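You operate a simulated robot arm through the tools that you are given. There is no shell and no other tool.

The job below is to be done with a simulated robot arm. You get a single attempt, and the scene is never put back.

## Task
Probe the three tubs in the grey rack and stand the yellow sign before the warm one.
Fine: the sign from the bench top; warm is above -5 C; probe back in its socket.
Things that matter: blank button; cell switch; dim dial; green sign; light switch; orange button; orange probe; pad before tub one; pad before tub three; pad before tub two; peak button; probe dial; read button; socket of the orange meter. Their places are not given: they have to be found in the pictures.

It is judged by the outcome, as a careful person would: the job done as asked, and still so three seconds after it is handed in. It fails if anything else is knocked over, pushed out of place, dropped, spilled or broken.

## Robot
A 7-joint arm with a two-finger gripper, fixed in place. Base frame: the origin is on the floor under the middle of its stand, x ahead of it, y to its left, z up; the work surface is at about z = 860. Units: mm, rad, N and s.
With the tool pointing down near the work surface it reaches from about 320 to 760 mm from the base axis. Its first joint turns from -2.897 to 2.897 rad. Payload 1.71 kg.
The tool frame sits at the grasp point between the pads (the TCP): z along the fingers, y along the line on which they close. The tips reach 20 mm beyond it. The gripper opens to 96 mm; its body begins 113 mm behind the TCP.
Orientation is that of the tool frame in the base frame, as [roll, pitch, yaw] about the fixed x, y, z axes, in that order (R = Rz(yaw) Ry(pitch) Rx(roll)). With the fingers straight down and closing along the base's y, the tool's x points along the base's -x, its y along +y and its z along -z.

## Interface
- The arm moves only by the tool play_rows. Its argument "increments" is a list of rows, each a list of 7 numbers: the finger opening in mm, from 0 to 96, then the shift along the tool's x, y, z in mm, then the turn, a rotation vector about the tool's x, y, z in rad. In form: [[hand, x, y, z, ax, ay, az], ...]. A call has 1 to 20 rows; each row shifts and turns the commanded pose from where the row before left it, along the tool's axes as they then stand. Rows are played at 5 a second. More than 50 mm and 0.15 rad between two rows, or a gripper value outside its range, and nothing of the call is played. Where a pose cannot be reached the arm comes as near as it can. A force on the tool above 70 N (or 10 N above the force at the start of the call, whichever is more), or a blocked arm, ends the call early, and 0.2 s more pass. The fingers move at their own pace (about 153 mm/s each) and stop on an object; they squeeze with about 23 N. The grip force told is the motor's: it shows also when the fingers shut on nothing. Time passes only in rows, and 0.2 s behind the last, so rows that do not move let the fingers close. It gives the time, the measured TCP pose, the force on the tool (base axes), the opening and the grip force at its end, in the units of the frame above (readings bear some noise), with the torque about the TCP (base axes, N m) and any sound that the robot's microphone picked up.
- Cameras (640 x 400 px; columns grow to the right, rows downward): "scene" is fixed at [220, 649.8, 1492.9]; the picture's right is [-0.82, -0.57, 0.00], its down [-0.37, 0.53, -0.76] and it looks along [0.43, -0.63, -0.65] (base axes); focal length 269 px, centre (320, 200). "wrist" rides on the gripper at [66, 14, -145] in the tool frame; the picture's right is [-0.21, 0.98, 0.00], its down [-0.88, -0.18, -0.45] and it looks along [-0.44, -0.09, 0.90] (tool axes); focal length 275 px, centre (320, 200).
- camera(camera): a new picture of that camera. No time passes.
- lift_body(by): moves the trunk up (or, below 0, down) by that many mm; the arm rides with it, the base frame stays. It gives what a move gives, with no picture.
- measure_at(camera, pixels): there is no depth. For up to 12 entries [column, row, z] of the newest picture of that camera ("zoom" is the newest enlarged one), the place [x, y] in the base frame at which the ray of that pixel passes the height z, good to about 3 mm. No time passes.
- zoom(camera, box): a new picture of the part [left, top, right, bottom] of that camera's present view, enlarged. No time passes.
- finish_job(): hands the job in; it is judged then, once.

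Unless the task says otherwise, let go and move clear before handing in.

The tools are called after ">>>" by a JSON object that holds its "name" and its "arguments". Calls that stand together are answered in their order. play_rows: Moves the arm, as the interface text tells. Its arguments: {"type":"object","properties":{"increments":{"type":"array"}},"required":["increments"]} The other tools are called the same way: lift_body (by) moves the trunk up or down; camera (camera) takes a picture; measure_at (camera, pixels) gives the place at which the rays of pixels pass given heights; zoom (camera, box) takes an enlarged picture of a part of a camera's view; finish_job () hands the job in.

At the start:

```text
t: 0.0
ee_pos: [469.0, -46.0, 1252.2]
tool_rot: [3.141, -0.002, 3.141]
force: [0.6, 0.0, -0.6]
torque: [-0.03, -0.02, 0.01]
width: 95.9
grip_force: 0.0
trunk travel left (down, up): [-325.0, 61.0]
```

scene: 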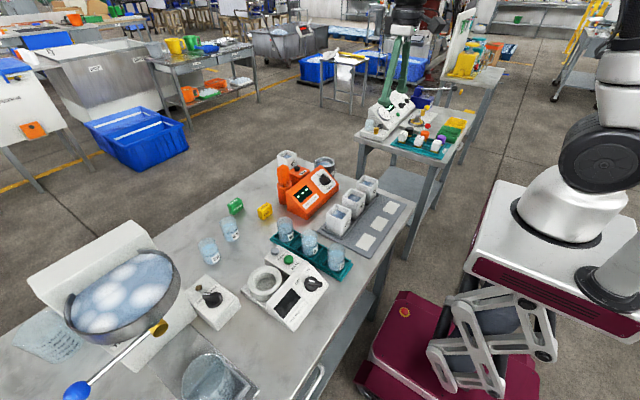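
wrist: 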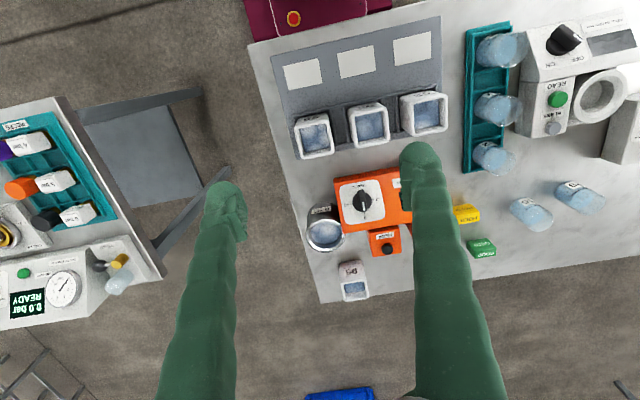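

The scene shows the grey rack with three tubs near (350,205), the orange meter near (315,190), and the yellow and green blocks near (265,210) and (236,206). I'll zoom into these areas to find details.

>>> {"name": "zoom", "arguments": {"camera": "scene", "box": [220, 140, 420, 265]}}

>>> {"name": "zoom", "arguments": {"camera": "wrist", "box": [250, 10, 530, 310]}}

```text
3.20 times, centred on (320, 202) of scene
```

zoom: 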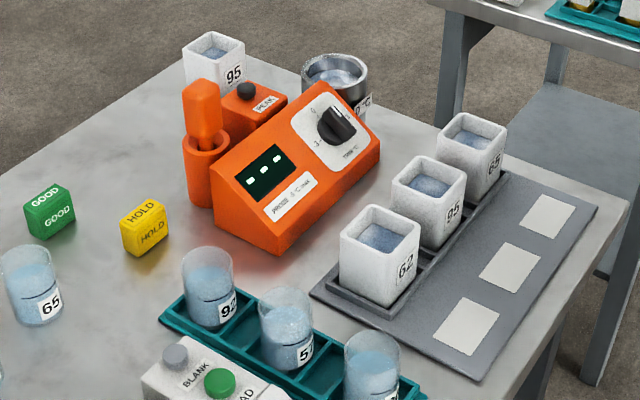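

```text
1.33 times, centred on (390, 160) of wrist
```

zoom: 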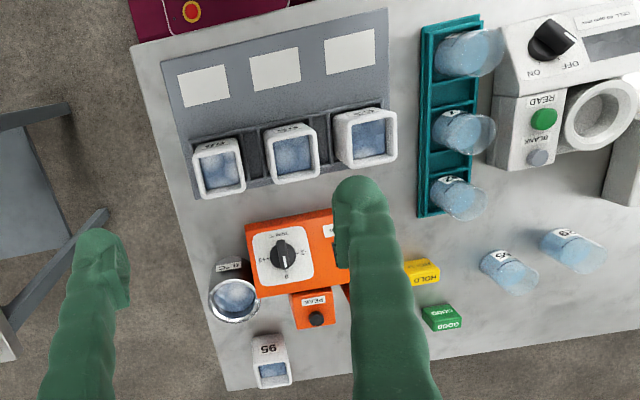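

The orange meter has a display at zoom pixel (262,172), a dial at (337,122) and a PEAK button at (246,92). I'll zoom tighter to read the labels.

>>> {"name": "zoom", "arguments": {"camera": "scene", "box": [270, 150, 350, 225]}}

>>> {"name": "zoom", "arguments": {"camera": "wrist", "box": [300, 150, 500, 310]}}

>>> {"name": "zoom", "arguments": {"camera": "scene", "box": [320, 165, 420, 260]}}

```text
5.33 times, centred on (310, 188) of scene
```

zoom: 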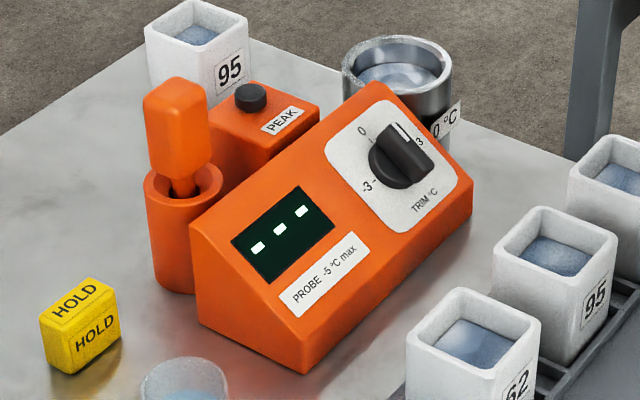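

```text
2.50 times, centred on (400, 230) of wrist
```

zoom: 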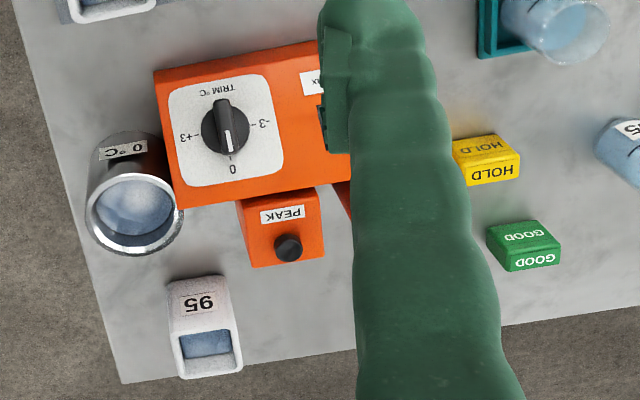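

```text
4.21 times, centred on (370, 212) of scene
```

zoom: 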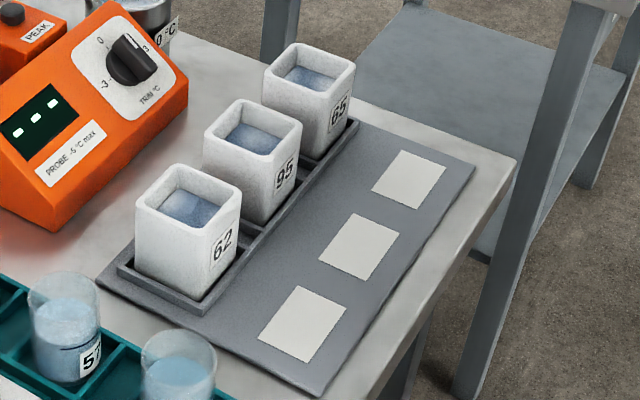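

The dial is a trim dial (-3/0/+3), there is a 0 °C reference cup, and the display reads "- - -" with the probe socketed. I'll measure key points in both cameras at two heights each to triangulate.

>>> {"name": "measure_at", "arguments": {"camera": "wrist", "pixels": [[303, 74, 862], [359, 62, 862], [416, 48, 862], [313, 134, 920], [368, 124, 920], [424, 112, 920], [466, 214, 870], [482, 246, 870], [325, 232, 920], [362, 201, 920], [387, 248, 920], [355, 289, 920]]}}

>>> {"name": "measure_at", "arguments": {"camera": "scene", "pixels": [[391, 208, 862], [378, 224, 862], [366, 242, 862], [367, 183, 920], [354, 196, 920], [339, 212, 920], [266, 211, 860], [236, 207, 860], [284, 167, 950], [286.5, 186, 920], [297, 168, 920], [325, 160, 920]]}}

```text
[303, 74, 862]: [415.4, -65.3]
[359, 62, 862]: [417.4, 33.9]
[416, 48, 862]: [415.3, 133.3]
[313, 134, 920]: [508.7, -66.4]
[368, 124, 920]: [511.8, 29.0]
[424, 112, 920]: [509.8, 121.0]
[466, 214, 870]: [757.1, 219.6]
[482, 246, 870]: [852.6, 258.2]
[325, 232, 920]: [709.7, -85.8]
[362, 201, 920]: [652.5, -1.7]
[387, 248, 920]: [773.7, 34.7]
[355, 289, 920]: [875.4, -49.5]
```

```text
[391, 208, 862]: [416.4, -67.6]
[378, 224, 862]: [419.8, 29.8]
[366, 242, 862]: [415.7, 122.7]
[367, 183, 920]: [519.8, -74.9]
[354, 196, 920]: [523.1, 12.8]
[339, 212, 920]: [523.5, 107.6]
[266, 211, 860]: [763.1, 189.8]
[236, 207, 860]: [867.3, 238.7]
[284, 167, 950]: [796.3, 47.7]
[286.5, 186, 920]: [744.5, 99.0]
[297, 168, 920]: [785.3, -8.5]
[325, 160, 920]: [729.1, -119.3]
```

Pads are around x≈416 with y≈-66, 32, 128, and the tubs sit around x≈512. I'll move the wrist camera over the meter for an unobstructed view between the fingers.

>>> {"name": "play_rows", "arguments": {"increments": [[96, -20, 40, 0, 0, 0, 0], [96, -20, 40, 0, 0, 0, 0], [96, -20, 40, 0, 0, 0, 0], [96, 0, 0, 0, 0, 0, 0]]}}

>>> {"name": "camera", "arguments": {"camera": "wrist"}}

>>> {"name": "camera", "arguments": {"camera": "scene"}}

```text
t: 1.0
ee_pos: [510.5, 74.5, 1256.9]
tool_rot: [3.141, 0.013, -3.141]
force: [1.0, -1.0, -0.2]
torque: [0.0, 0.04, -0.01]
width: 96.0
grip_force: 0.1
trunk travel left (down, up): [-325.0, 61.0]
```

```text
taken
```

wrist: 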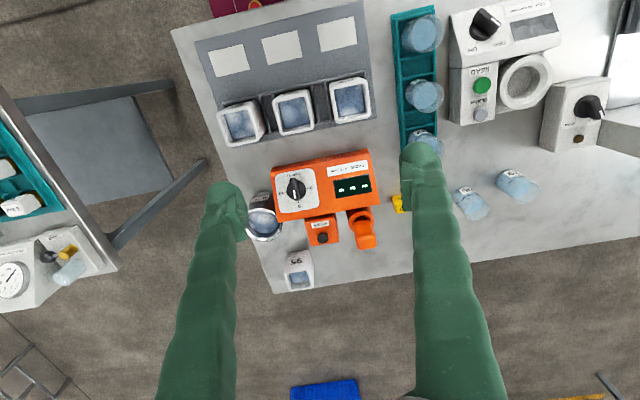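

```text
taken
```

scene: 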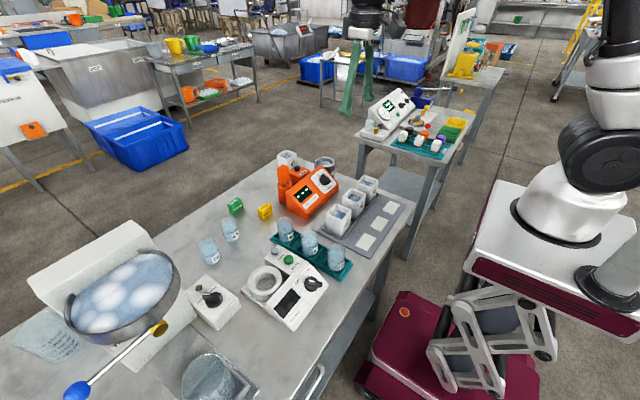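

The arm came short at x=510 (reach limit at this height). The wrist view now shows the meter clearly between the fingers around (330,190), so I'll zoom there.

>>> {"name": "zoom", "arguments": {"camera": "wrist", "box": [235, 140, 415, 300]}}

>>> {"name": "measure_at", "arguments": {"camera": "wrist", "pixels": [[363, 228, 950], [363, 228, 900], [359, 217, 950], [366, 240, 950], [296, 188, 900], [262, 217, 920], [322, 239, 920], [299, 276, 920]]}}

```text
2.50 times, centred on (325, 220) of wrist
```

zoom: 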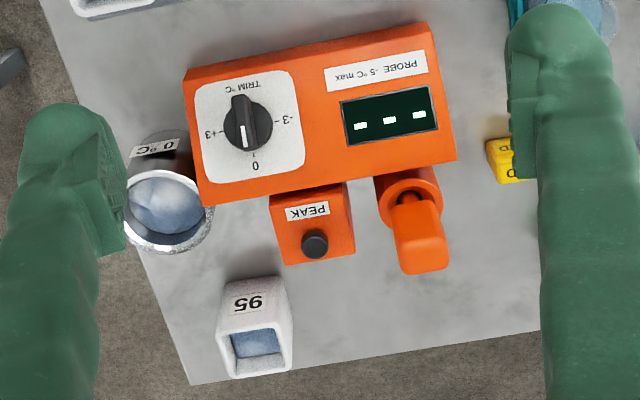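

```text
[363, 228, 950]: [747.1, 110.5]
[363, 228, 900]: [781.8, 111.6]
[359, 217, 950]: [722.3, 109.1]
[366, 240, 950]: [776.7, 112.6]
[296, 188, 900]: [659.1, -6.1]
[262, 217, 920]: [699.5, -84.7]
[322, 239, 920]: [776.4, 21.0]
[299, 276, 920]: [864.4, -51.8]
```

Triangulating both cameras puts the probe handle's top near (738,109,1006), close to the reach limit with the tool straight down. I'll raise the trunk for more reach and then look at the meter from lower, with a tilt.

>>> {"name": "lift_body", "arguments": {"by": 60}}

>>> {"name": "zoom", "arguments": {"camera": "scene", "box": [220, 180, 300, 230]}}

```text
t: 2.0
ee_pos: [510.4, 73.3, 1317.4]
tool_rot: [-3.141, 0.014, 3.141]
force: [0.7, 0.9, -0.2]
torque: [0.01, 0.01, 0.0]
width: 96.1
grip_force: 0.1
trunk travel left (down, up): [-385.0, 1.0]
```

```text
8.00 times, centred on (260, 205) of scene
```

zoom: 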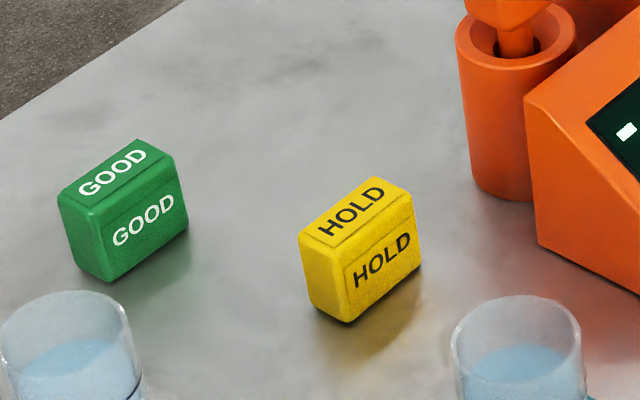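

The yellow sign is an upright block with HOLD on its front and top faces. I'll measure its base corners (348,322), (420,268), (308,298) and top corners in this zoom.

>>> {"name": "measure_at", "arguments": {"camera": "zoom", "pixels": [[348, 321, 860], [420, 268, 860], [308, 300, 860], [341, 255, 890], [411, 196, 890], [300, 238, 890], [374, 180, 890], [341, 255, 900], [411, 196, 900], [300, 238, 900], [374, 180, 900], [487, 190, 860]]}}

>>> {"name": "play_rows", "arguments": {"increments": [[96, 0, 0, 45, 0, 0, 0], [96, 0, 0, 45, 0, 0, 0], [96, 0, 0, 45, 0, 0, 0], [96, 0, 20, 40, 0, 0, 0], [96, 0, 20, 20, 0, 0, 0], [96, 0, 0, 0, 0, 0, 0]]}}

>>> {"name": "camera", "arguments": {"camera": "wrist"}}

```text
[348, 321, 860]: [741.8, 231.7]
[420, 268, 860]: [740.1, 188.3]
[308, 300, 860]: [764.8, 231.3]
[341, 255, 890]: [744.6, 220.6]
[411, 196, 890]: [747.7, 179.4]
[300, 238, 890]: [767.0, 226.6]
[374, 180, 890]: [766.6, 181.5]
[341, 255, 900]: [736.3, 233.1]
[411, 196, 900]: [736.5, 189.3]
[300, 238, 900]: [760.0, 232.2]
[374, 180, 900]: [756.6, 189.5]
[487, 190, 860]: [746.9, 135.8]
```

```text
t: 3.4
ee_pos: [512.2, 115.2, 1122.4]
tool_rot: [-3.142, 0.015, 3.141]
force: [-0.3, 0.8, 0.6]
torque: [-0.01, -0.01, -0.01]
width: 95.9
grip_force: 0.0
trunk travel left (down, up): [-385.0, 1.0]
```

```text
taken
```

wrist: 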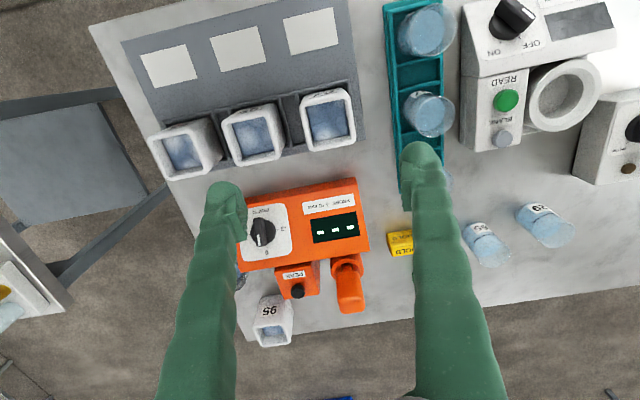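

The sign spans about x 741–765, y 188–232, up to z≈898. Now I'll zoom on the probe in both cameras to locate the handle more precisely.

>>> {"name": "zoom", "arguments": {"camera": "wrist", "box": [280, 200, 410, 325]}}

>>> {"name": "measure_at", "arguments": {"camera": "zoom", "pixels": [[334, 330, 1006], [334, 330, 960], [300, 240, 940], [345, 310, 1006], [345, 365, 1006], [380, 370, 1006], [335, 200, 920], [335, 200, 900]]}}

>>> {"name": "zoom", "arguments": {"camera": "scene", "box": [265, 155, 313, 185]}}

```text
3.20 times, centred on (345, 262) of wrist
```

zoom: 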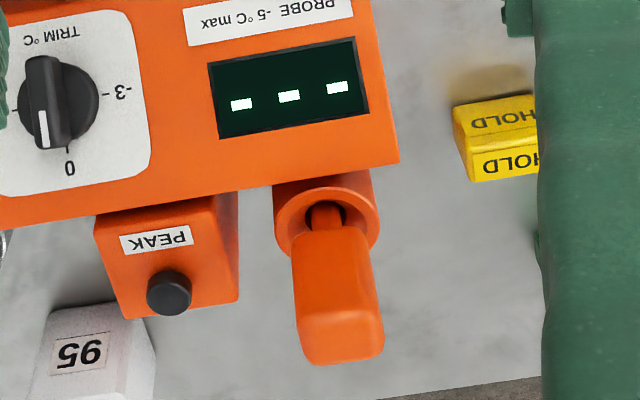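

```text
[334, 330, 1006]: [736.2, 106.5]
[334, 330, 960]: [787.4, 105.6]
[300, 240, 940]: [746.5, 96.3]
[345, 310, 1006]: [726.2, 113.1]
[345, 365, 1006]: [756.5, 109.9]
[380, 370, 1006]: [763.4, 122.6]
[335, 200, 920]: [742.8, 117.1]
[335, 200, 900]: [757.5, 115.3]
```

```text
13.33 times, centred on (289, 170) of scene
```

zoom: 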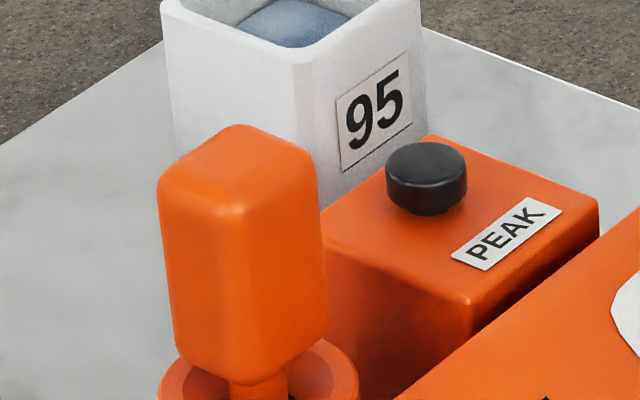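

The handle's top-face corners in this zoom are about (235,128), (162,178), (225,210), (312,165), bottom front (250,383). I'll measure those at candidate heights.

>>> {"name": "measure_at", "arguments": {"camera": "zoom", "pixels": [[234, 168, 1006], [234, 168, 996], [235, 128, 1006], [162, 178, 1006], [225, 210, 1006], [312, 165, 1006], [250, 383, 940], [250, 383, 950], [180, 352, 940], [323, 330, 940], [425, 165, 930], [425, 165, 920]]}}

>>> {"name": "measure_at", "arguments": {"camera": "wrist", "pixels": [[350, 303, 1006], [350, 303, 996], [298, 291, 920], [298, 291, 910], [345, 265, 935]]}}

```text
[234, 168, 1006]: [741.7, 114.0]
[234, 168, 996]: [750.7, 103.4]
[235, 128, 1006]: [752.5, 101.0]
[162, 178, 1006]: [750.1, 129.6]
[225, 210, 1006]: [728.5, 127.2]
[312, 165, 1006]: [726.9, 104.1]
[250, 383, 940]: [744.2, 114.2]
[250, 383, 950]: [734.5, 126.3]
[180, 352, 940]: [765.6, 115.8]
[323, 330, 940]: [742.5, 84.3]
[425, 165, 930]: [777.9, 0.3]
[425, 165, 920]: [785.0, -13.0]
```

```text
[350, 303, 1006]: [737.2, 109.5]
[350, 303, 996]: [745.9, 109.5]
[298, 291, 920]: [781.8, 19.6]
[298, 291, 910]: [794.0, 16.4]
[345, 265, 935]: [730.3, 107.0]
```

Handle: top centre about (742,110,1002), cross-section ~26 mm, bottom at z≈948. I'll check the meter's rear edge height, socket rim, tubs and reference cup.

>>> {"name": "measure_at", "arguments": {"camera": "scene", "pixels": [[285.6, 193.2, 940], [285.6, 193.2, 920], [320.5, 166.5, 940], [320.5, 166.5, 920], [284.3, 185.2, 930], [284.3, 185.2, 910]]}}

>>> {"name": "measure_at", "arguments": {"camera": "wrist", "pixels": [[369.4, 250, 940], [369.4, 250, 920], [347, 265, 930], [347, 265, 910]]}}

>>> {"name": "zoom", "arguments": {"camera": "wrist", "box": [130, 60, 370, 200]}}

```text
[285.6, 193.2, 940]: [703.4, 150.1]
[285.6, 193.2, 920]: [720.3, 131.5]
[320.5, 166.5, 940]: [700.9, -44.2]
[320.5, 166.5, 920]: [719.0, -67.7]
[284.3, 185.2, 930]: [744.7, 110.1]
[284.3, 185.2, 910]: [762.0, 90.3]
```

```text
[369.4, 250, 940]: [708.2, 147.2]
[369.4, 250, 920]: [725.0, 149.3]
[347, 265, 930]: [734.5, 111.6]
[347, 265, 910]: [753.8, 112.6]
```

```text
2.67 times, centred on (250, 130) of wrist
```

zoom: 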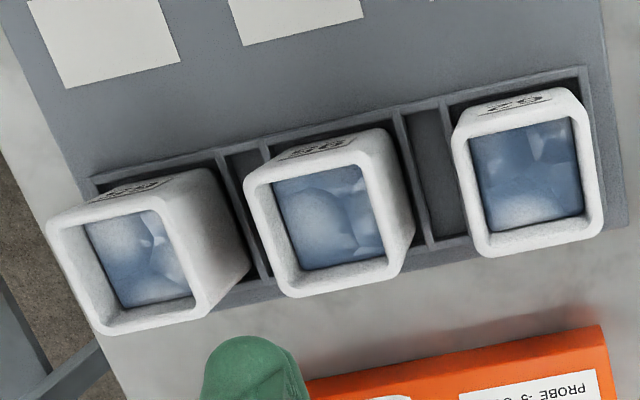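

The meter's rear top edge is at x≈706, z≈938, and the socket rim is at z≈932 around (741,111). Now I'll triangulate the tub rims.

>>> {"name": "measure_at", "arguments": {"camera": "scene", "pixels": [[338.6, 211.5, 930], [338.6, 211.5, 950], [354.1, 195.8, 930], [354.1, 195.8, 950], [367.4, 181.4, 930], [367.4, 181.4, 950]]}}

>>> {"name": "measure_at", "arguments": {"camera": "wrist", "pixels": [[178.1, 155.1, 930], [178.1, 155.1, 950], [251.9, 140.1, 930], [251.9, 140.1, 950], [328.7, 124, 930], [328.7, 124, 950]]}}

>>> {"name": "zoom", "arguments": {"camera": "scene", "box": [320, 170, 390, 235]}}

```text
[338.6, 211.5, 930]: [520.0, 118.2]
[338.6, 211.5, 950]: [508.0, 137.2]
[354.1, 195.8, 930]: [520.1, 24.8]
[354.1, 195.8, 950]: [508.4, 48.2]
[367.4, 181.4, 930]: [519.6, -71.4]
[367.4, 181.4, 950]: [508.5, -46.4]
```

```text
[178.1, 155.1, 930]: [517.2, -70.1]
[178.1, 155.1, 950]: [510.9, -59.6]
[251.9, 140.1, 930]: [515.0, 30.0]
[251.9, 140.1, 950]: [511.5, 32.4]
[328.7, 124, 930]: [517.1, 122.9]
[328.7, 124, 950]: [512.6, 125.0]
```

```text
6.15 times, centred on (355, 202) of scene
```

zoom: 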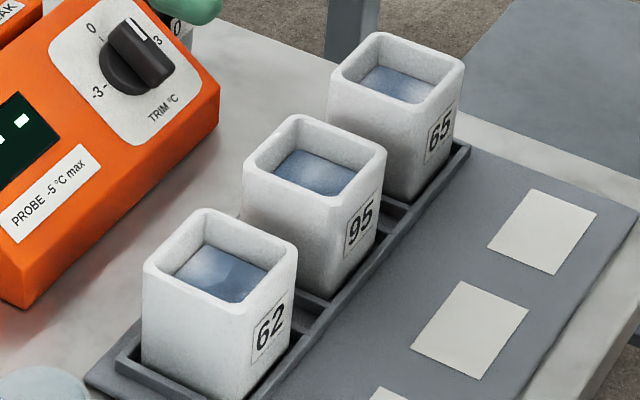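

Tub rims are at z≈933 with centres about (517,123), (516,30), (518,-70). I'll tilt the tool outward about 0.285 rad for reach, checking the readout.

>>> {"name": "play_rows", "arguments": {"increments": [[96, 0, 0, 0, 0, -0.095, 0], [96, 0, 0, 0, 0, -0.095, 0], [96, 0, 0, 0, 0, -0.095, 0], [96, 0, 0, 0, 0, 0, 0]]}}

```text
t: 4.4
ee_pos: [514.1, 113.0, 1122.3]
tool_rot: [3.139, 0.299, 3.141]
force: [-0.6, -0.3, 0.1]
torque: [-0.01, 0.04, 0.01]
width: 96.2
grip_force: 0.0
trunk travel left (down, up): [-385.0, 1.0]
```

The pitch is 0.299 as intended. Next I move to above the probe handle at about (743,111,1060), tips still clear of its top at 1002.

>>> {"name": "play_rows", "arguments": {"increments": [[96, -33.5, -0.5, 21.2, 0, 0, 0], [96, -33.5, -0.5, 21.2, 0, 0, 0], [96, -33.5, -0.5, 21.2, 0, 0, 0], [96, -33.5, -0.5, 21.2, 0, 0, 0], [96, -33.5, -0.5, 21.2, 0, 0, 0], [96, -33.5, -0.5, 21.2, 0, 0, 0], [96, 0, 0, 0, 0, 0, 0]]}}

>>> {"name": "camera", "arguments": {"camera": "wrist"}}

>>> {"name": "zoom", "arguments": {"camera": "scene", "box": [240, 120, 360, 220]}}

```text
t: 6.0
ee_pos: [743.9, 110.6, 1057.5]
tool_rot: [-3.141, 0.301, 3.14]
force: [-0.3, -0.7, 0.4]
torque: [-0.01, -0.01, -0.01]
width: 95.8
grip_force: 0.1
trunk travel left (down, up): [-385.0, 1.0]
```

```text
taken
```

wrist: 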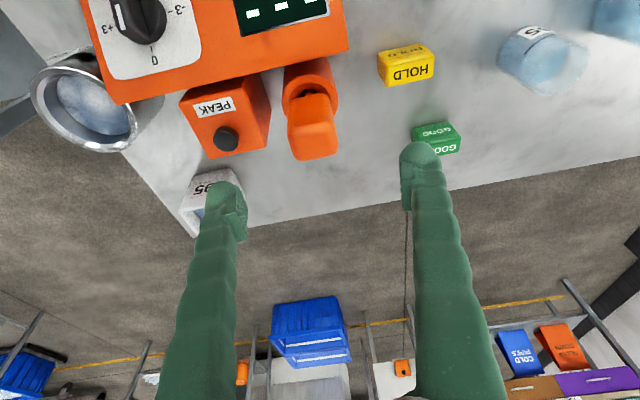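

```text
4.00 times, centred on (300, 170) of scene
```

zoom: 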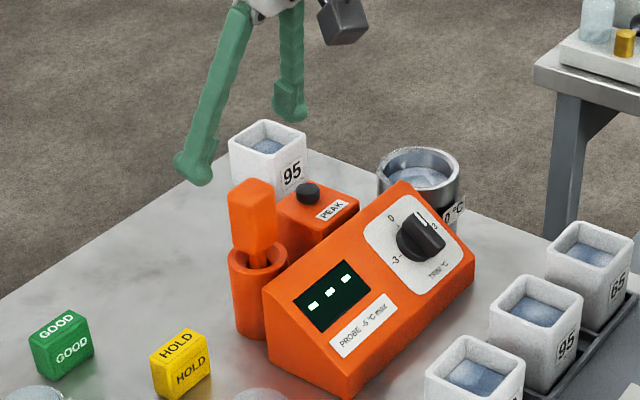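

The gripper is above the probe; the handle's top face is near wrist pixel (313,142). I'll measure it and the sign/cup from here to refine.

>>> {"name": "zoom", "arguments": {"camera": "wrist", "box": [20, 40, 350, 240]}}

>>> {"name": "measure_at", "arguments": {"camera": "wrist", "pixels": [[290, 124, 1002], [333, 121, 1002], [297, 160, 1002], [337, 155, 1002], [312, 107, 935], [310, 90, 932], [380, 87, 860], [432, 79, 860], [383, 58, 898], [225, 140, 920], [83, 108, 920], [83, 108, 940]]}}

```text
1.94 times, centred on (185, 140) of wrist
```

zoom: 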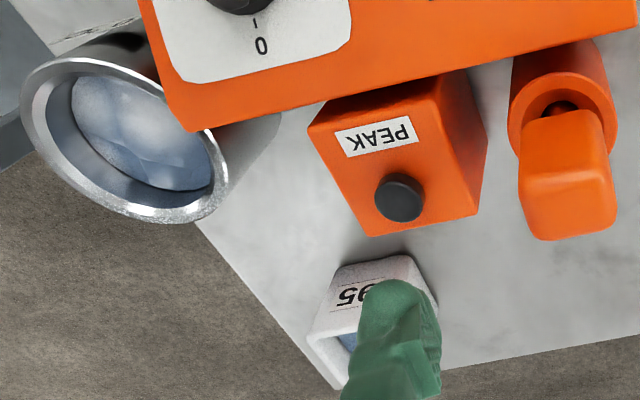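

```text
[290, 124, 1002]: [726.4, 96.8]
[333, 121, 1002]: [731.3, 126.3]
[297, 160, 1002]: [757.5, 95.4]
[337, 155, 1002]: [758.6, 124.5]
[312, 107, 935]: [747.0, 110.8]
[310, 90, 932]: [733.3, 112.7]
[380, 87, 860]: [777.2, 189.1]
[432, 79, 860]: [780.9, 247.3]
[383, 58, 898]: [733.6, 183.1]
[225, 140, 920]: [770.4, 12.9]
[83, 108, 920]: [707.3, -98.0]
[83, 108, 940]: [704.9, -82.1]
```

The handle is centred at (743,111), ~30 mm across. I'll descend to TCP z≈977, then close.

>>> {"name": "play_rows", "arguments": {"increments": [[96, 8.1, 0.2, 25.4, 0, 0, 0], [96, 8.1, 0, 25.4, 0, 0, 0], [96, 8.1, 0, 25.4, 0, 0, 0], [96, 0, 0, 0, 0, 0, 0]]}}

>>> {"name": "zoom", "arguments": {"camera": "scene", "box": [240, 120, 360, 220]}}

>>> {"name": "camera", "arguments": {"camera": "wrist"}}

```text
t: 7.0
ee_pos: [742.3, 110.6, 977.1]
tool_rot: [-3.14, 0.297, 3.14]
force: [-0.4, 0.0, -0.4]
torque: [-0.04, -0.04, 0.0]
width: 95.9
grip_force: 0.2
trunk travel left (down, up): [-385.0, 1.0]
```

```text
4.00 times, centred on (300, 170) of scene
```

zoom: 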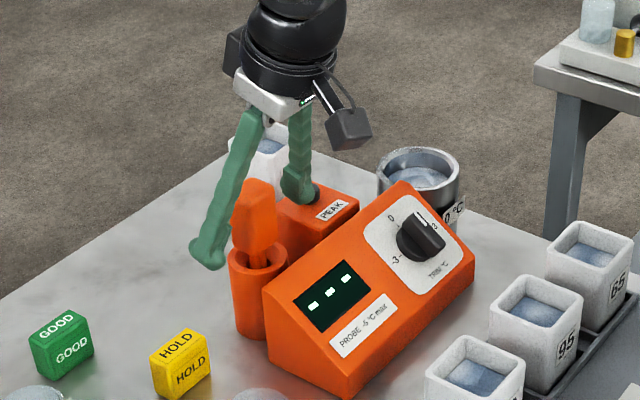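

```text
taken
```

wrist: 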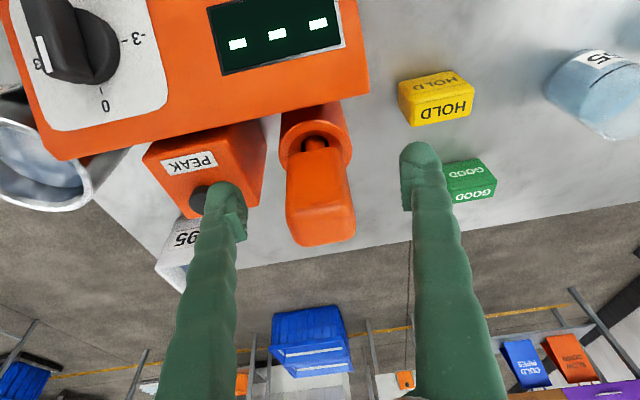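

The fingers straddle the handle with no contact. I'll close on it and read the opening.

>>> {"name": "play_rows", "arguments": {"increments": [[60, 0, 0, 0, 0, 0, 0], [35, 0, 0, 0, 0, 0, 0], [0, 0, 0, 0, 0, 0, 0], [0, 0, 0, 0, 0, 0, 0], [0, 0, 0, 0, 0, 0, 0]]}}

>>> {"name": "zoom", "arguments": {"camera": "scene", "box": [240, 120, 360, 220]}}

```text
t: 8.2
ee_pos: [742.9, 111.2, 977.1]
tool_rot: [3.141, 0.3, -3.141]
force: [-0.1, -0.5, 0.1]
torque: [-0.03, 0.0, -0.01]
width: 35.4
grip_force: 23.6
trunk travel left (down, up): [-385.0, 1.0]
```

```text
4.00 times, centred on (300, 170) of scene
```

zoom: 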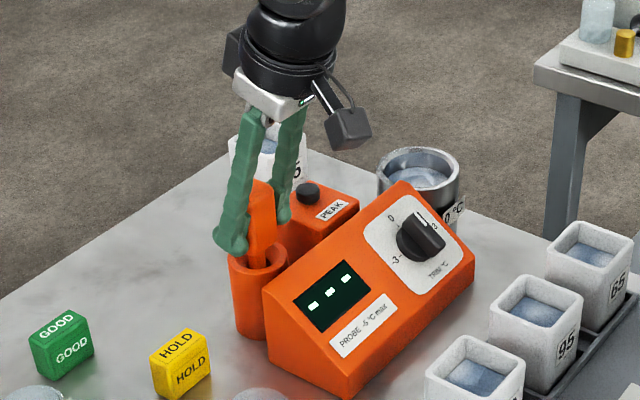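

Gripped (35.4 mm, 23.6 N). Lifting straight up by about 90 mm in base z.

>>> {"name": "play_rows", "arguments": {"increments": [[0, -4.43, 0, -14.33, 0, 0, 0], [0, -4.43, 0, -14.33, 0, 0, 0], [0, -4.43, 0, -14.33, 0, 0, 0], [0, -4.43, 0, -14.33, 0, 0, 0], [0, -4.43, 0, -14.33, 0, 0, 0], [0, -4.43, 0, -14.33, 0, 0, 0], [0, 0, 0, 0, 0, 0, 0]]}}

>>> {"name": "zoom", "arguments": {"camera": "scene", "box": [240, 120, 360, 220]}}

>>> {"name": "camera", "arguments": {"camera": "wrist"}}

```text
t: 9.8
ee_pos: [742.5, 110.5, 1069.4]
tool_rot: [3.141, 0.3, -3.141]
force: [-0.2, -0.5, -0.7]
torque: [-0.01, -0.01, 0.0]
width: 35.3
grip_force: 23.4
trunk travel left (down, up): [-385.0, 1.0]
```

```text
4.00 times, centred on (300, 170) of scene
```

zoom: 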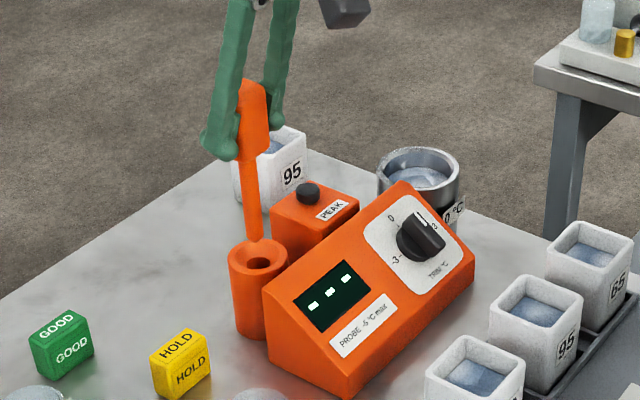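

```text
taken
```

wrist: 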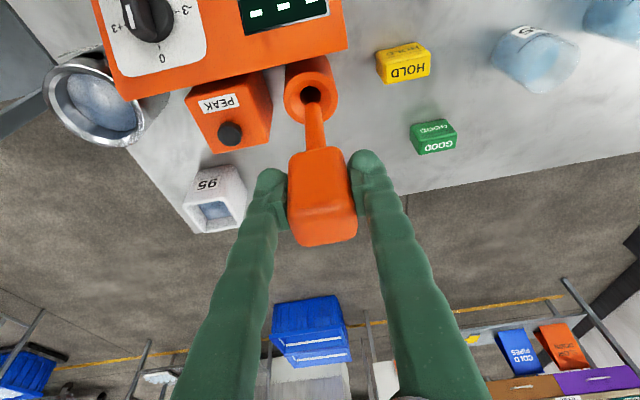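

The probe came up cleanly; its tip is still near the socket mouth (zoom pixel (257,242)). I'll lift another 30 mm to see the tip.

>>> {"name": "play_rows", "arguments": {"increments": [[0, -4.43, 0, -14.33, 0, 0, 0], [0, -4.43, 0, -14.33, 0, 0, 0], [0, 0, 0, 0, 0, 0, 0]]}}

>>> {"name": "zoom", "arguments": {"camera": "scene", "box": [260, 120, 330, 190]}}

>>> {"name": "camera", "arguments": {"camera": "wrist"}}

```text
t: 10.6
ee_pos: [743.2, 111.6, 1100.1]
tool_rot: [-3.14, 0.298, 3.14]
force: [-0.5, -0.5, 0.0]
torque: [-0.01, 0.0, -0.02]
width: 35.6
grip_force: 23.0
trunk travel left (down, up): [-385.0, 1.0]
```

```text
5.71 times, centred on (295, 155) of scene
```

zoom: 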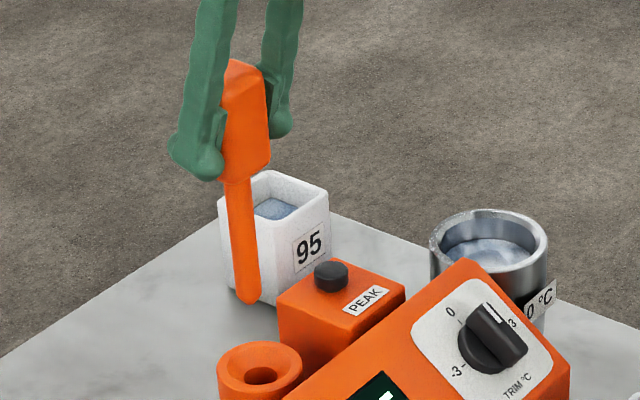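

```text
taken
```

wrist: 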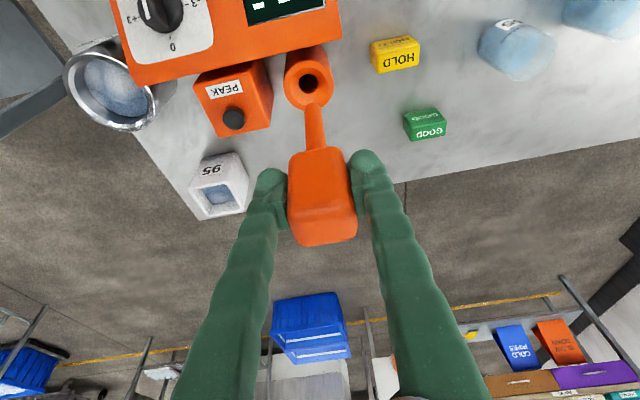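

The tip is free, at zoom pixel (250,300). I'll find its height using the known x≈743,y≈111 vertical line, and measure the reference cup.

>>> {"name": "measure_at", "arguments": {"camera": "zoom", "pixels": [[250, 302, 950], [250, 302, 970], [250, 302, 990], [237, 182, 1070], [237, 182, 1080], [260, 368, 930], [490, 240, 930], [490, 240, 940], [490, 255, 920]]}}

>>> {"name": "measure_at", "arguments": {"camera": "wrist", "pixels": [[315, 107, 950], [315, 107, 970], [315, 107, 990], [310, 82, 930], [112, 90, 930], [112, 90, 940], [233, 120, 925], [233, 120, 915]]}}

```text
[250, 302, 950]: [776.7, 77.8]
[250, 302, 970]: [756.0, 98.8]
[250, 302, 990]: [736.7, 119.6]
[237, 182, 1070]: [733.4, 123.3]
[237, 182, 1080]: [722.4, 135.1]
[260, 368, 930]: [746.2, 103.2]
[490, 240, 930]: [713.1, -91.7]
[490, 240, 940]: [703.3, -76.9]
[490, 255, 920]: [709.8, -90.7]
```

```text
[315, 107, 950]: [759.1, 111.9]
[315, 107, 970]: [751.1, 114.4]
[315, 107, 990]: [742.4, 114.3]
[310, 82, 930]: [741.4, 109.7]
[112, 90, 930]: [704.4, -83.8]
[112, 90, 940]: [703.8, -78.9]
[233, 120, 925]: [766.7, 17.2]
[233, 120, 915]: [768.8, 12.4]
```

The tip sits about 118 mm below the TCP, and the 0 °C cup's rim centre is about (704,-79,939). I'll carry the probe above the reference cup at the present height first.

>>> {"name": "play_rows", "arguments": {"increments": [[0, 7.45, -38, -2.3, 0, 0, 0], [0, 7.45, -38, -2.3, 0, 0, 0], [0, 7.45, -38, -2.3, 0, 0, 0], [0, 7.45, -38, -2.3, 0, 0, 0], [0, 7.45, -38, -2.3, 0, 0, 0], [0, 0, 0, 0, 0, 0, 0]]}}

>>> {"name": "zoom", "arguments": {"camera": "scene", "box": [280, 120, 360, 200]}}

>>> {"name": "camera", "arguments": {"camera": "wrist"}}

```text
t: 12.0
ee_pos: [702.1, -78.8, 1098.4]
tool_rot: [3.141, 0.297, -3.14]
force: [0.1, 0.5, -1.0]
torque: [-0.04, -0.01, -0.02]
width: 35.4
grip_force: 22.8
trunk travel left (down, up): [-385.0, 1.0]
```

```text
5.00 times, centred on (320, 160) of scene
```

zoom: 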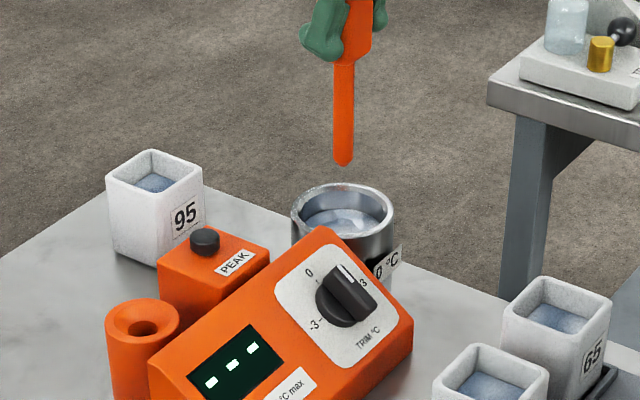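

```text
taken
```

wrist: 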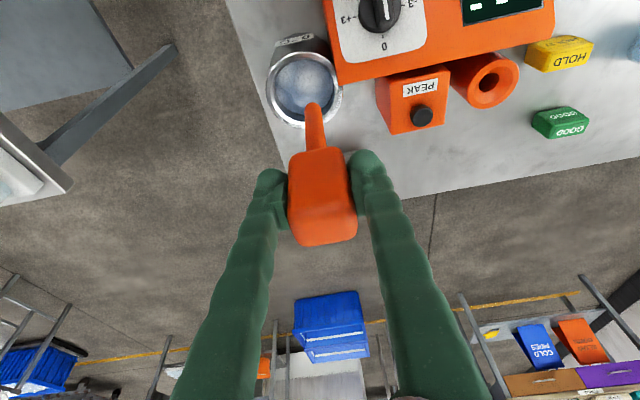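

The tip hangs above the cup (tip at zoom (343,163), rim centre (342,208)). Quick check of both positions before descending.

>>> {"name": "measure_at", "arguments": {"camera": "wrist", "pixels": [[314, 106, 980], [304, 88, 939], [304, 84, 920], [275, 95, 939], [342, 88, 939]]}}

>>> {"name": "measure_at", "arguments": {"camera": "zoom", "pixels": [[343, 164, 980], [343, 209, 939], [343, 220, 920]]}}

```text
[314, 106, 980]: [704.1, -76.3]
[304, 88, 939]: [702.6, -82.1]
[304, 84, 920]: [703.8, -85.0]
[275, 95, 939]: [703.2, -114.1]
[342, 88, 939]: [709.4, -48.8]
```

```text
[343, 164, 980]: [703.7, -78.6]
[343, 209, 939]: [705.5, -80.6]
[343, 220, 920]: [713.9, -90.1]
```

Aligned within 3 mm. I'll dip the probe into the reference cup (tip to about z 897) and wait for the reading to settle.

>>> {"name": "play_rows", "arguments": {"increments": [[0, 4.9, -0.6, 15.86, 0, 0, 0], [0, 4.9, -0.6, 15.86, 0, 0, 0], [0, 4.9, -0.6, 15.86, 0, 0, 0], [0, 4.9, -0.6, 15.86, 0, 0, 0], [0, 4.9, 0, 15.86, 0, 0, 0], [0, 0, 0, 0, 0, 0, 0], [0, 0, 0, 0, 0, 0, 0], [0, 0, 0, 0, 0, 0, 0]]}}

>>> {"name": "zoom", "arguments": {"camera": "scene", "box": [280, 120, 360, 210]}}

>>> {"name": "zoom", "arguments": {"camera": "scene", "box": [290, 175, 330, 205]}}

```text
t: 13.8
ee_pos: [702.2, -83.1, 1016.1]
tool_rot: [3.141, 0.296, 3.14]
force: [-0.2, 0.6, -1.0]
torque: [-0.03, 0.01, -0.01]
width: 35.5
grip_force: 22.8
trunk travel left (down, up): [-385.0, 1.0]
```

```text
4.44 times, centred on (320, 165) of scene
```

zoom: 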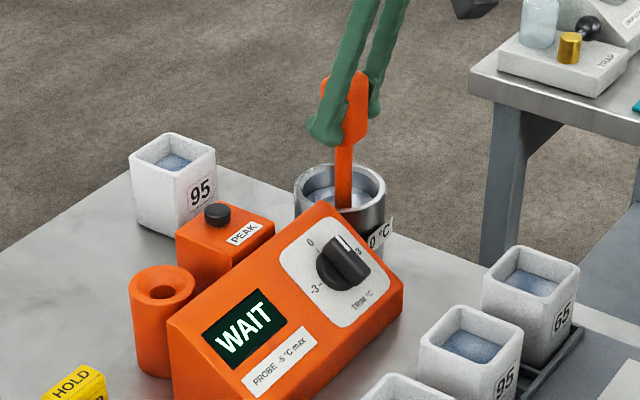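

```text
13.33 times, centred on (310, 190) of scene
```

zoom: 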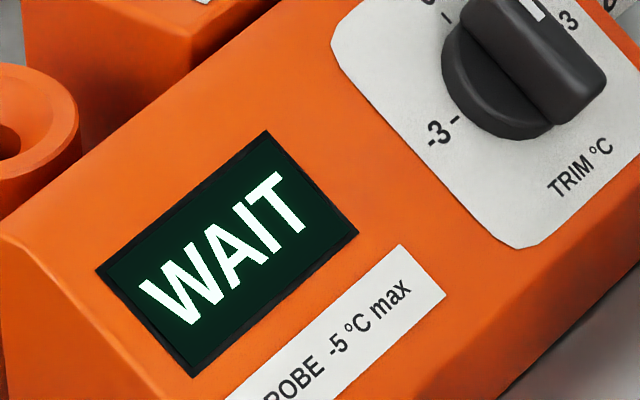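

The display reads "WAIT" — the probe is detected in the reference. I'll hold still a few seconds until a value appears.

>>> {"name": "play_rows", "arguments": {"increments": [[0, 0, 0, 0, 0, 0, 0], [0, 0, 0, 0, 0, 0, 0], [0, 0, 0, 0, 0, 0, 0], [0, 0, 0, 0, 0, 0, 0], [0, 0, 0, 0, 0, 0, 0], [0, 0, 0, 0, 0, 0, 0], [0, 0, 0, 0, 0, 0, 0], [0, 0, 0, 0, 0, 0, 0], [0, 0, 0, 0, 0, 0, 0], [0, 0, 0, 0, 0, 0, 0]]}}

>>> {"name": "zoom", "arguments": {"camera": "scene", "box": [290, 175, 330, 205]}}

```text
t: 16.0
ee_pos: [702.6, -80.4, 1015.7]
tool_rot: [3.141, 0.298, -3.139]
force: [-0.2, -0.1, -1.1]
torque: [-0.01, 0.02, -0.03]
width: 35.1
grip_force: 23.1
trunk travel left (down, up): [-385.0, 1.0]
```

```text
13.33 times, centred on (310, 190) of scene
```

zoom: 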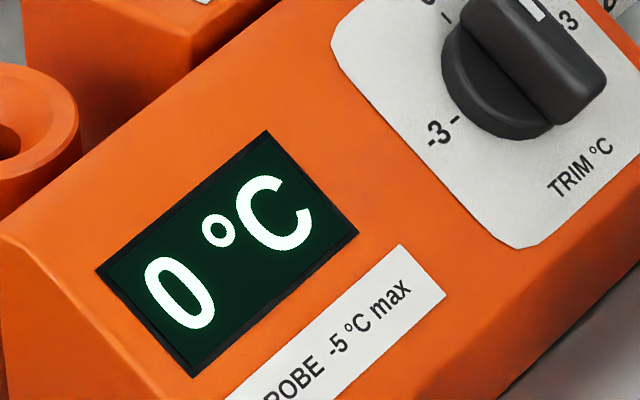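

The meter reads 0 °C in the 0 °C reference, so no offset with the present trim. Now lift out and carry the probe above the tub at (518,-70).

>>> {"name": "play_rows", "arguments": {"increments": [[0, -8.17, 0, -26.4, 0, 0, 0], [0, -8.17, 0, -26.4, 0, 0, 0], [0, -8.17, 0, -26.4, 0, 0, 0], [0, 35.2, 2.2, -10.9, 0, 0, 0], [0, 35.2, 2.2, -10.9, 0, 0, 0], [0, 35.2, 2.2, -10.9, 0, 0, 0], [0, 35.2, 2.2, -10.9, 0, 0, 0], [0, 35.2, 2.2, -10.9, 0, 0, 0], [0, 0, 0, 0, 0, 0, 0]]}}

>>> {"name": "zoom", "arguments": {"camera": "scene", "box": [290, 140, 410, 230]}}

>>> {"name": "camera", "arguments": {"camera": "wrist"}}

```text
t: 18.0
ee_pos: [521.4, -69.7, 1098.6]
tool_rot: [-3.142, 0.298, 3.141]
force: [0.6, 0.0, 0.8]
torque: [-0.01, 0.03, -0.02]
width: 35.2
grip_force: 23.2
trunk travel left (down, up): [-385.0, 1.0]
```

```text
4.44 times, centred on (350, 185) of scene
```

zoom: 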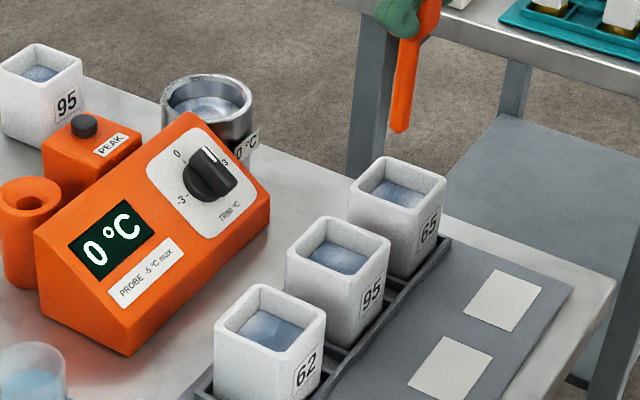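

```text
taken
```

wrist: 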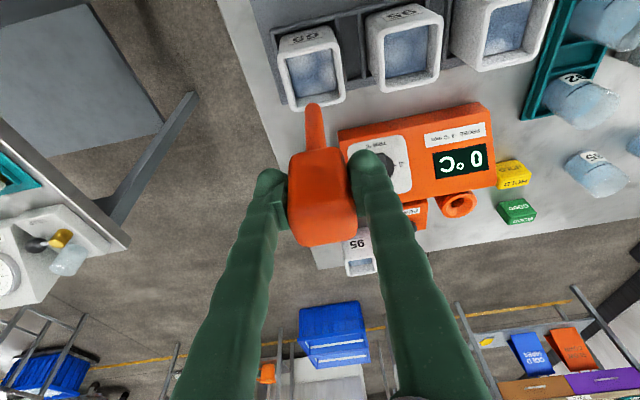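

The display still shows 0 °C after removal (latched), so I'll watch for peak hold. Checking alignment of tip against the tub centre.

>>> {"name": "measure_at", "arguments": {"camera": "wrist", "pixels": [[313, 106, 980], [280, 60, 933], [337, 43, 933], [345, 92, 933], [289, 108, 933], [288, 60, 933], [334, 49, 933], [339, 87, 933], [297, 96, 933]]}}

>>> {"name": "measure_at", "arguments": {"camera": "zoom", "pixels": [[398, 131, 980], [398, 184, 933], [357, 186, 933], [386, 159, 933], [447, 180, 933], [415, 210, 933]]}}

```text
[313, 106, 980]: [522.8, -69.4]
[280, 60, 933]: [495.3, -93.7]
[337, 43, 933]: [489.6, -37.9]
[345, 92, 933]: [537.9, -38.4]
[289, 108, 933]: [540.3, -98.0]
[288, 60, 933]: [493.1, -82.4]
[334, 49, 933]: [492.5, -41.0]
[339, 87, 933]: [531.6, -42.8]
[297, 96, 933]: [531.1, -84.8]
```

```text
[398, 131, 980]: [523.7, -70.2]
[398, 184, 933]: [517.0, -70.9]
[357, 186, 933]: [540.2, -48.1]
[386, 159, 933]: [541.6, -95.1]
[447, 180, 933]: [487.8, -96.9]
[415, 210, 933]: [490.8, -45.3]
```

Tub centre is about (516,-69); the tip is at (523,-70), so I shift -7 mm in x and then dip to tip z≈897.

>>> {"name": "play_rows", "arguments": {"increments": [[0, 6.7, 0.5, -2.07, 0, 0, 0], [0, 4.96, 0, 16.05, 0, 0, 0], [0, 4.96, 0, 16.05, 0, 0, 0], [0, 4.96, 0, 16.05, 0, 0, 0], [0, 4.96, 0, 16.05, 0, 0, 0], [0, 4.96, 0, 16.05, 0, 0, 0], [0, 0, 0, 0, 0, 0, 0], [0, 0, 0, 0, 0, 0, 0]]}}

>>> {"name": "zoom", "arguments": {"camera": "scene", "box": [290, 140, 410, 230]}}

```text
t: 19.8
ee_pos: [510.9, -67.0, 1015.5]
tool_rot: [3.141, 0.3, -3.141]
force: [-0.2, 0.1, 0.1]
torque: [-0.02, 0.02, 0.0]
width: 34.9
grip_force: 23.6
trunk travel left (down, up): [-385.0, 1.0]
```

```text
4.44 times, centred on (350, 185) of scene
```

zoom: 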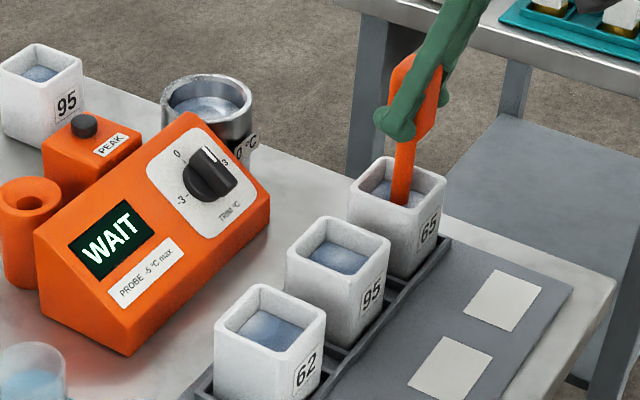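

The probe is in the tub nearest y=-69 and the display shows WAIT. Holding still for the reading.

>>> {"name": "play_rows", "arguments": {"increments": [[0, 0, 0, 0, 0, 0, 0], [0, 0, 0, 0, 0, 0, 0], [0, 0, 0, 0, 0, 0, 0], [0, 0, 0, 0, 0, 0, 0], [0, 0, 0, 0, 0, 0, 0], [0, 0, 0, 0, 0, 0, 0], [0, 0, 0, 0, 0, 0, 0], [0, 0, 0, 0, 0, 0, 0], [0, 0, 0, 0, 0, 0, 0], [0, 0, 0, 0, 0, 0, 0], [0, 0, 0, 0, 0, 0, 0]]}}

>>> {"name": "zoom", "arguments": {"camera": "scene", "box": [290, 175, 330, 205]}}

```text
t: 22.2
ee_pos: [512.2, -68.2, 1016.7]
tool_rot: [-3.14, 0.298, 3.141]
force: [0.4, -0.5, -1.5]
torque: [0.0, -0.01, -0.02]
width: 35.1
grip_force: 22.8
trunk travel left (down, up): [-385.0, 1.0]
```

```text
13.33 times, centred on (310, 190) of scene
```

zoom: 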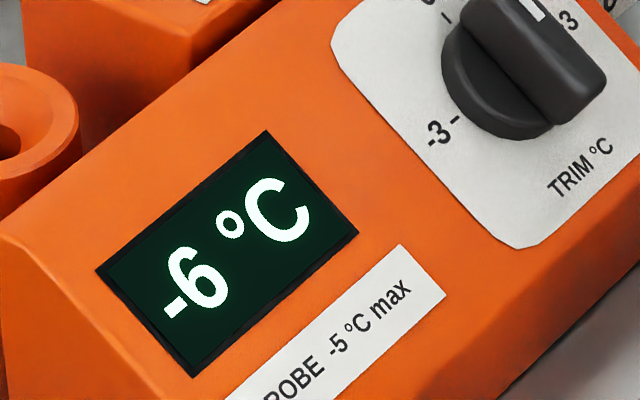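

It reads -6 °C (so no peak hold). That is near the limit, so I'll hold another moment to be sure it's stable.

>>> {"name": "play_rows", "arguments": {"increments": [[0, 0, 0, 0, 0, 0, 0], [0, 0, 0, 0, 0, 0, 0], [0, 0, 0, 0, 0, 0, 0], [0, 0, 0, 0, 0, 0, 0], [0, 0, 0, 0, 0, 0, 0], [0, 0, 0, 0, 0, 0, 0], [0, 0, 0, 0, 0, 0, 0], [0, 0, 0, 0, 0, 0, 0]]}}

>>> {"name": "zoom", "arguments": {"camera": "scene", "box": [290, 175, 330, 205]}}

```text
t: 24.0
ee_pos: [511.3, -67.5, 1015.5]
tool_rot: [-3.14, 0.297, -3.141]
force: [0.8, -0.5, -0.3]
torque: [0.03, 0.02, 0.0]
width: 35.4
grip_force: 22.9
trunk travel left (down, up): [-385.0, 1.0]
```

```text
13.33 times, centred on (310, 190) of scene
```

zoom: 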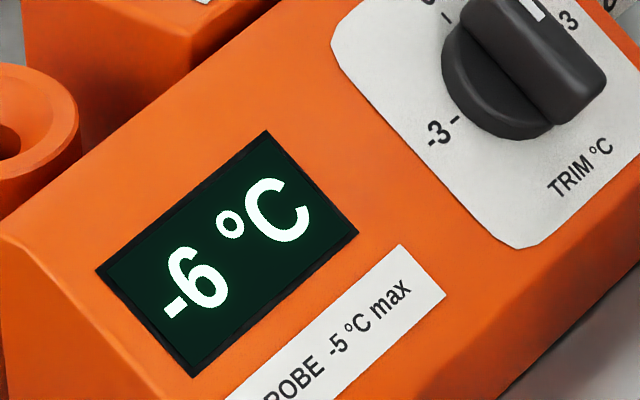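

Stable at -6 °C for this tub. Lift out and move to above the middle tub (516,30).

>>> {"name": "play_rows", "arguments": {"increments": [[0, -8.17, 0, -26.4, 0, 0, 0], [0, -8.17, 0, -26.4, 0, 0, 0], [0, -8.17, 0, -26.4, 0, 0, 0], [0, -1, 33, 0.3, 0, 0, 0], [0, -1, 33, 0.3, 0, 0, 0], [0, -0.9, 32, 0.3, 0, 0, 0], [0, 0, 0, 0, 0, 0, 0]]}}

>>> {"name": "zoom", "arguments": {"camera": "scene", "box": [290, 140, 410, 230]}}

>>> {"name": "camera", "arguments": {"camera": "wrist"}}

```text
t: 25.6
ee_pos: [516.9, 28.0, 1098.7]
tool_rot: [3.14, 0.3, 3.139]
force: [-0.4, -0.3, -0.4]
torque: [0.02, -0.01, 0.02]
width: 35.2
grip_force: 23.1
trunk travel left (down, up): [-385.0, 1.0]
```

```text
4.44 times, centred on (350, 185) of scene
```

zoom: 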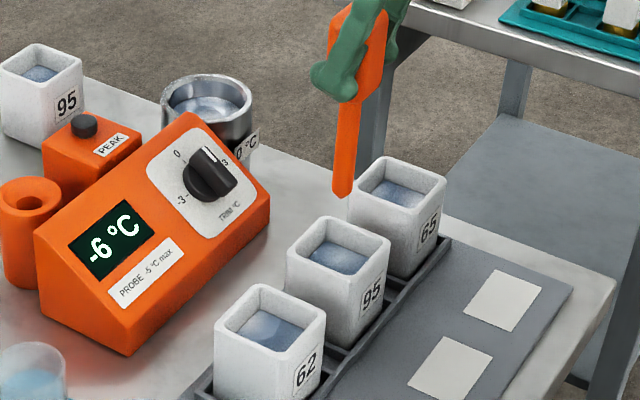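

```text
taken
```

wrist: 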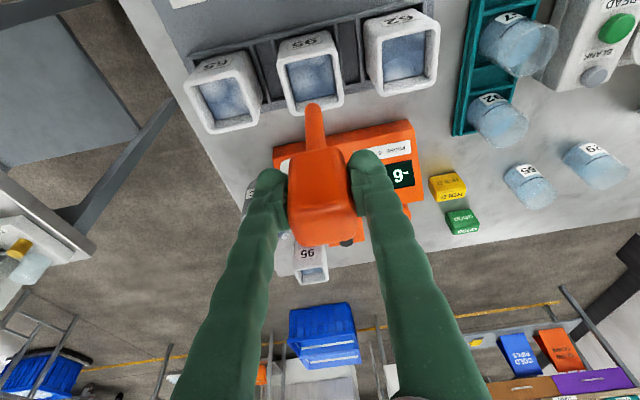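

>>> {"name": "measure_at", "arguments": {"camera": "wrist", "pixels": [[313, 107, 980], [277, 65, 933], [335, 50, 933], [343, 97, 933], [289, 113, 933]]}}

>>> {"name": "measure_at", "arguments": {"camera": "zoom", "pixels": [[342, 195, 980], [285, 247, 933], [326, 216, 933], [391, 243, 933], [352, 275, 933]]}}

```text
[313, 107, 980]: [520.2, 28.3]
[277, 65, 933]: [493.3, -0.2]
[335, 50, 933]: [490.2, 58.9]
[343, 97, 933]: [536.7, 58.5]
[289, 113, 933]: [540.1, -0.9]
```

```text
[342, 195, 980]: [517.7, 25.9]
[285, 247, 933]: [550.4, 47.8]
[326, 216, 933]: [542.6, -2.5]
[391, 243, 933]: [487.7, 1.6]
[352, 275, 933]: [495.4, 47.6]
```

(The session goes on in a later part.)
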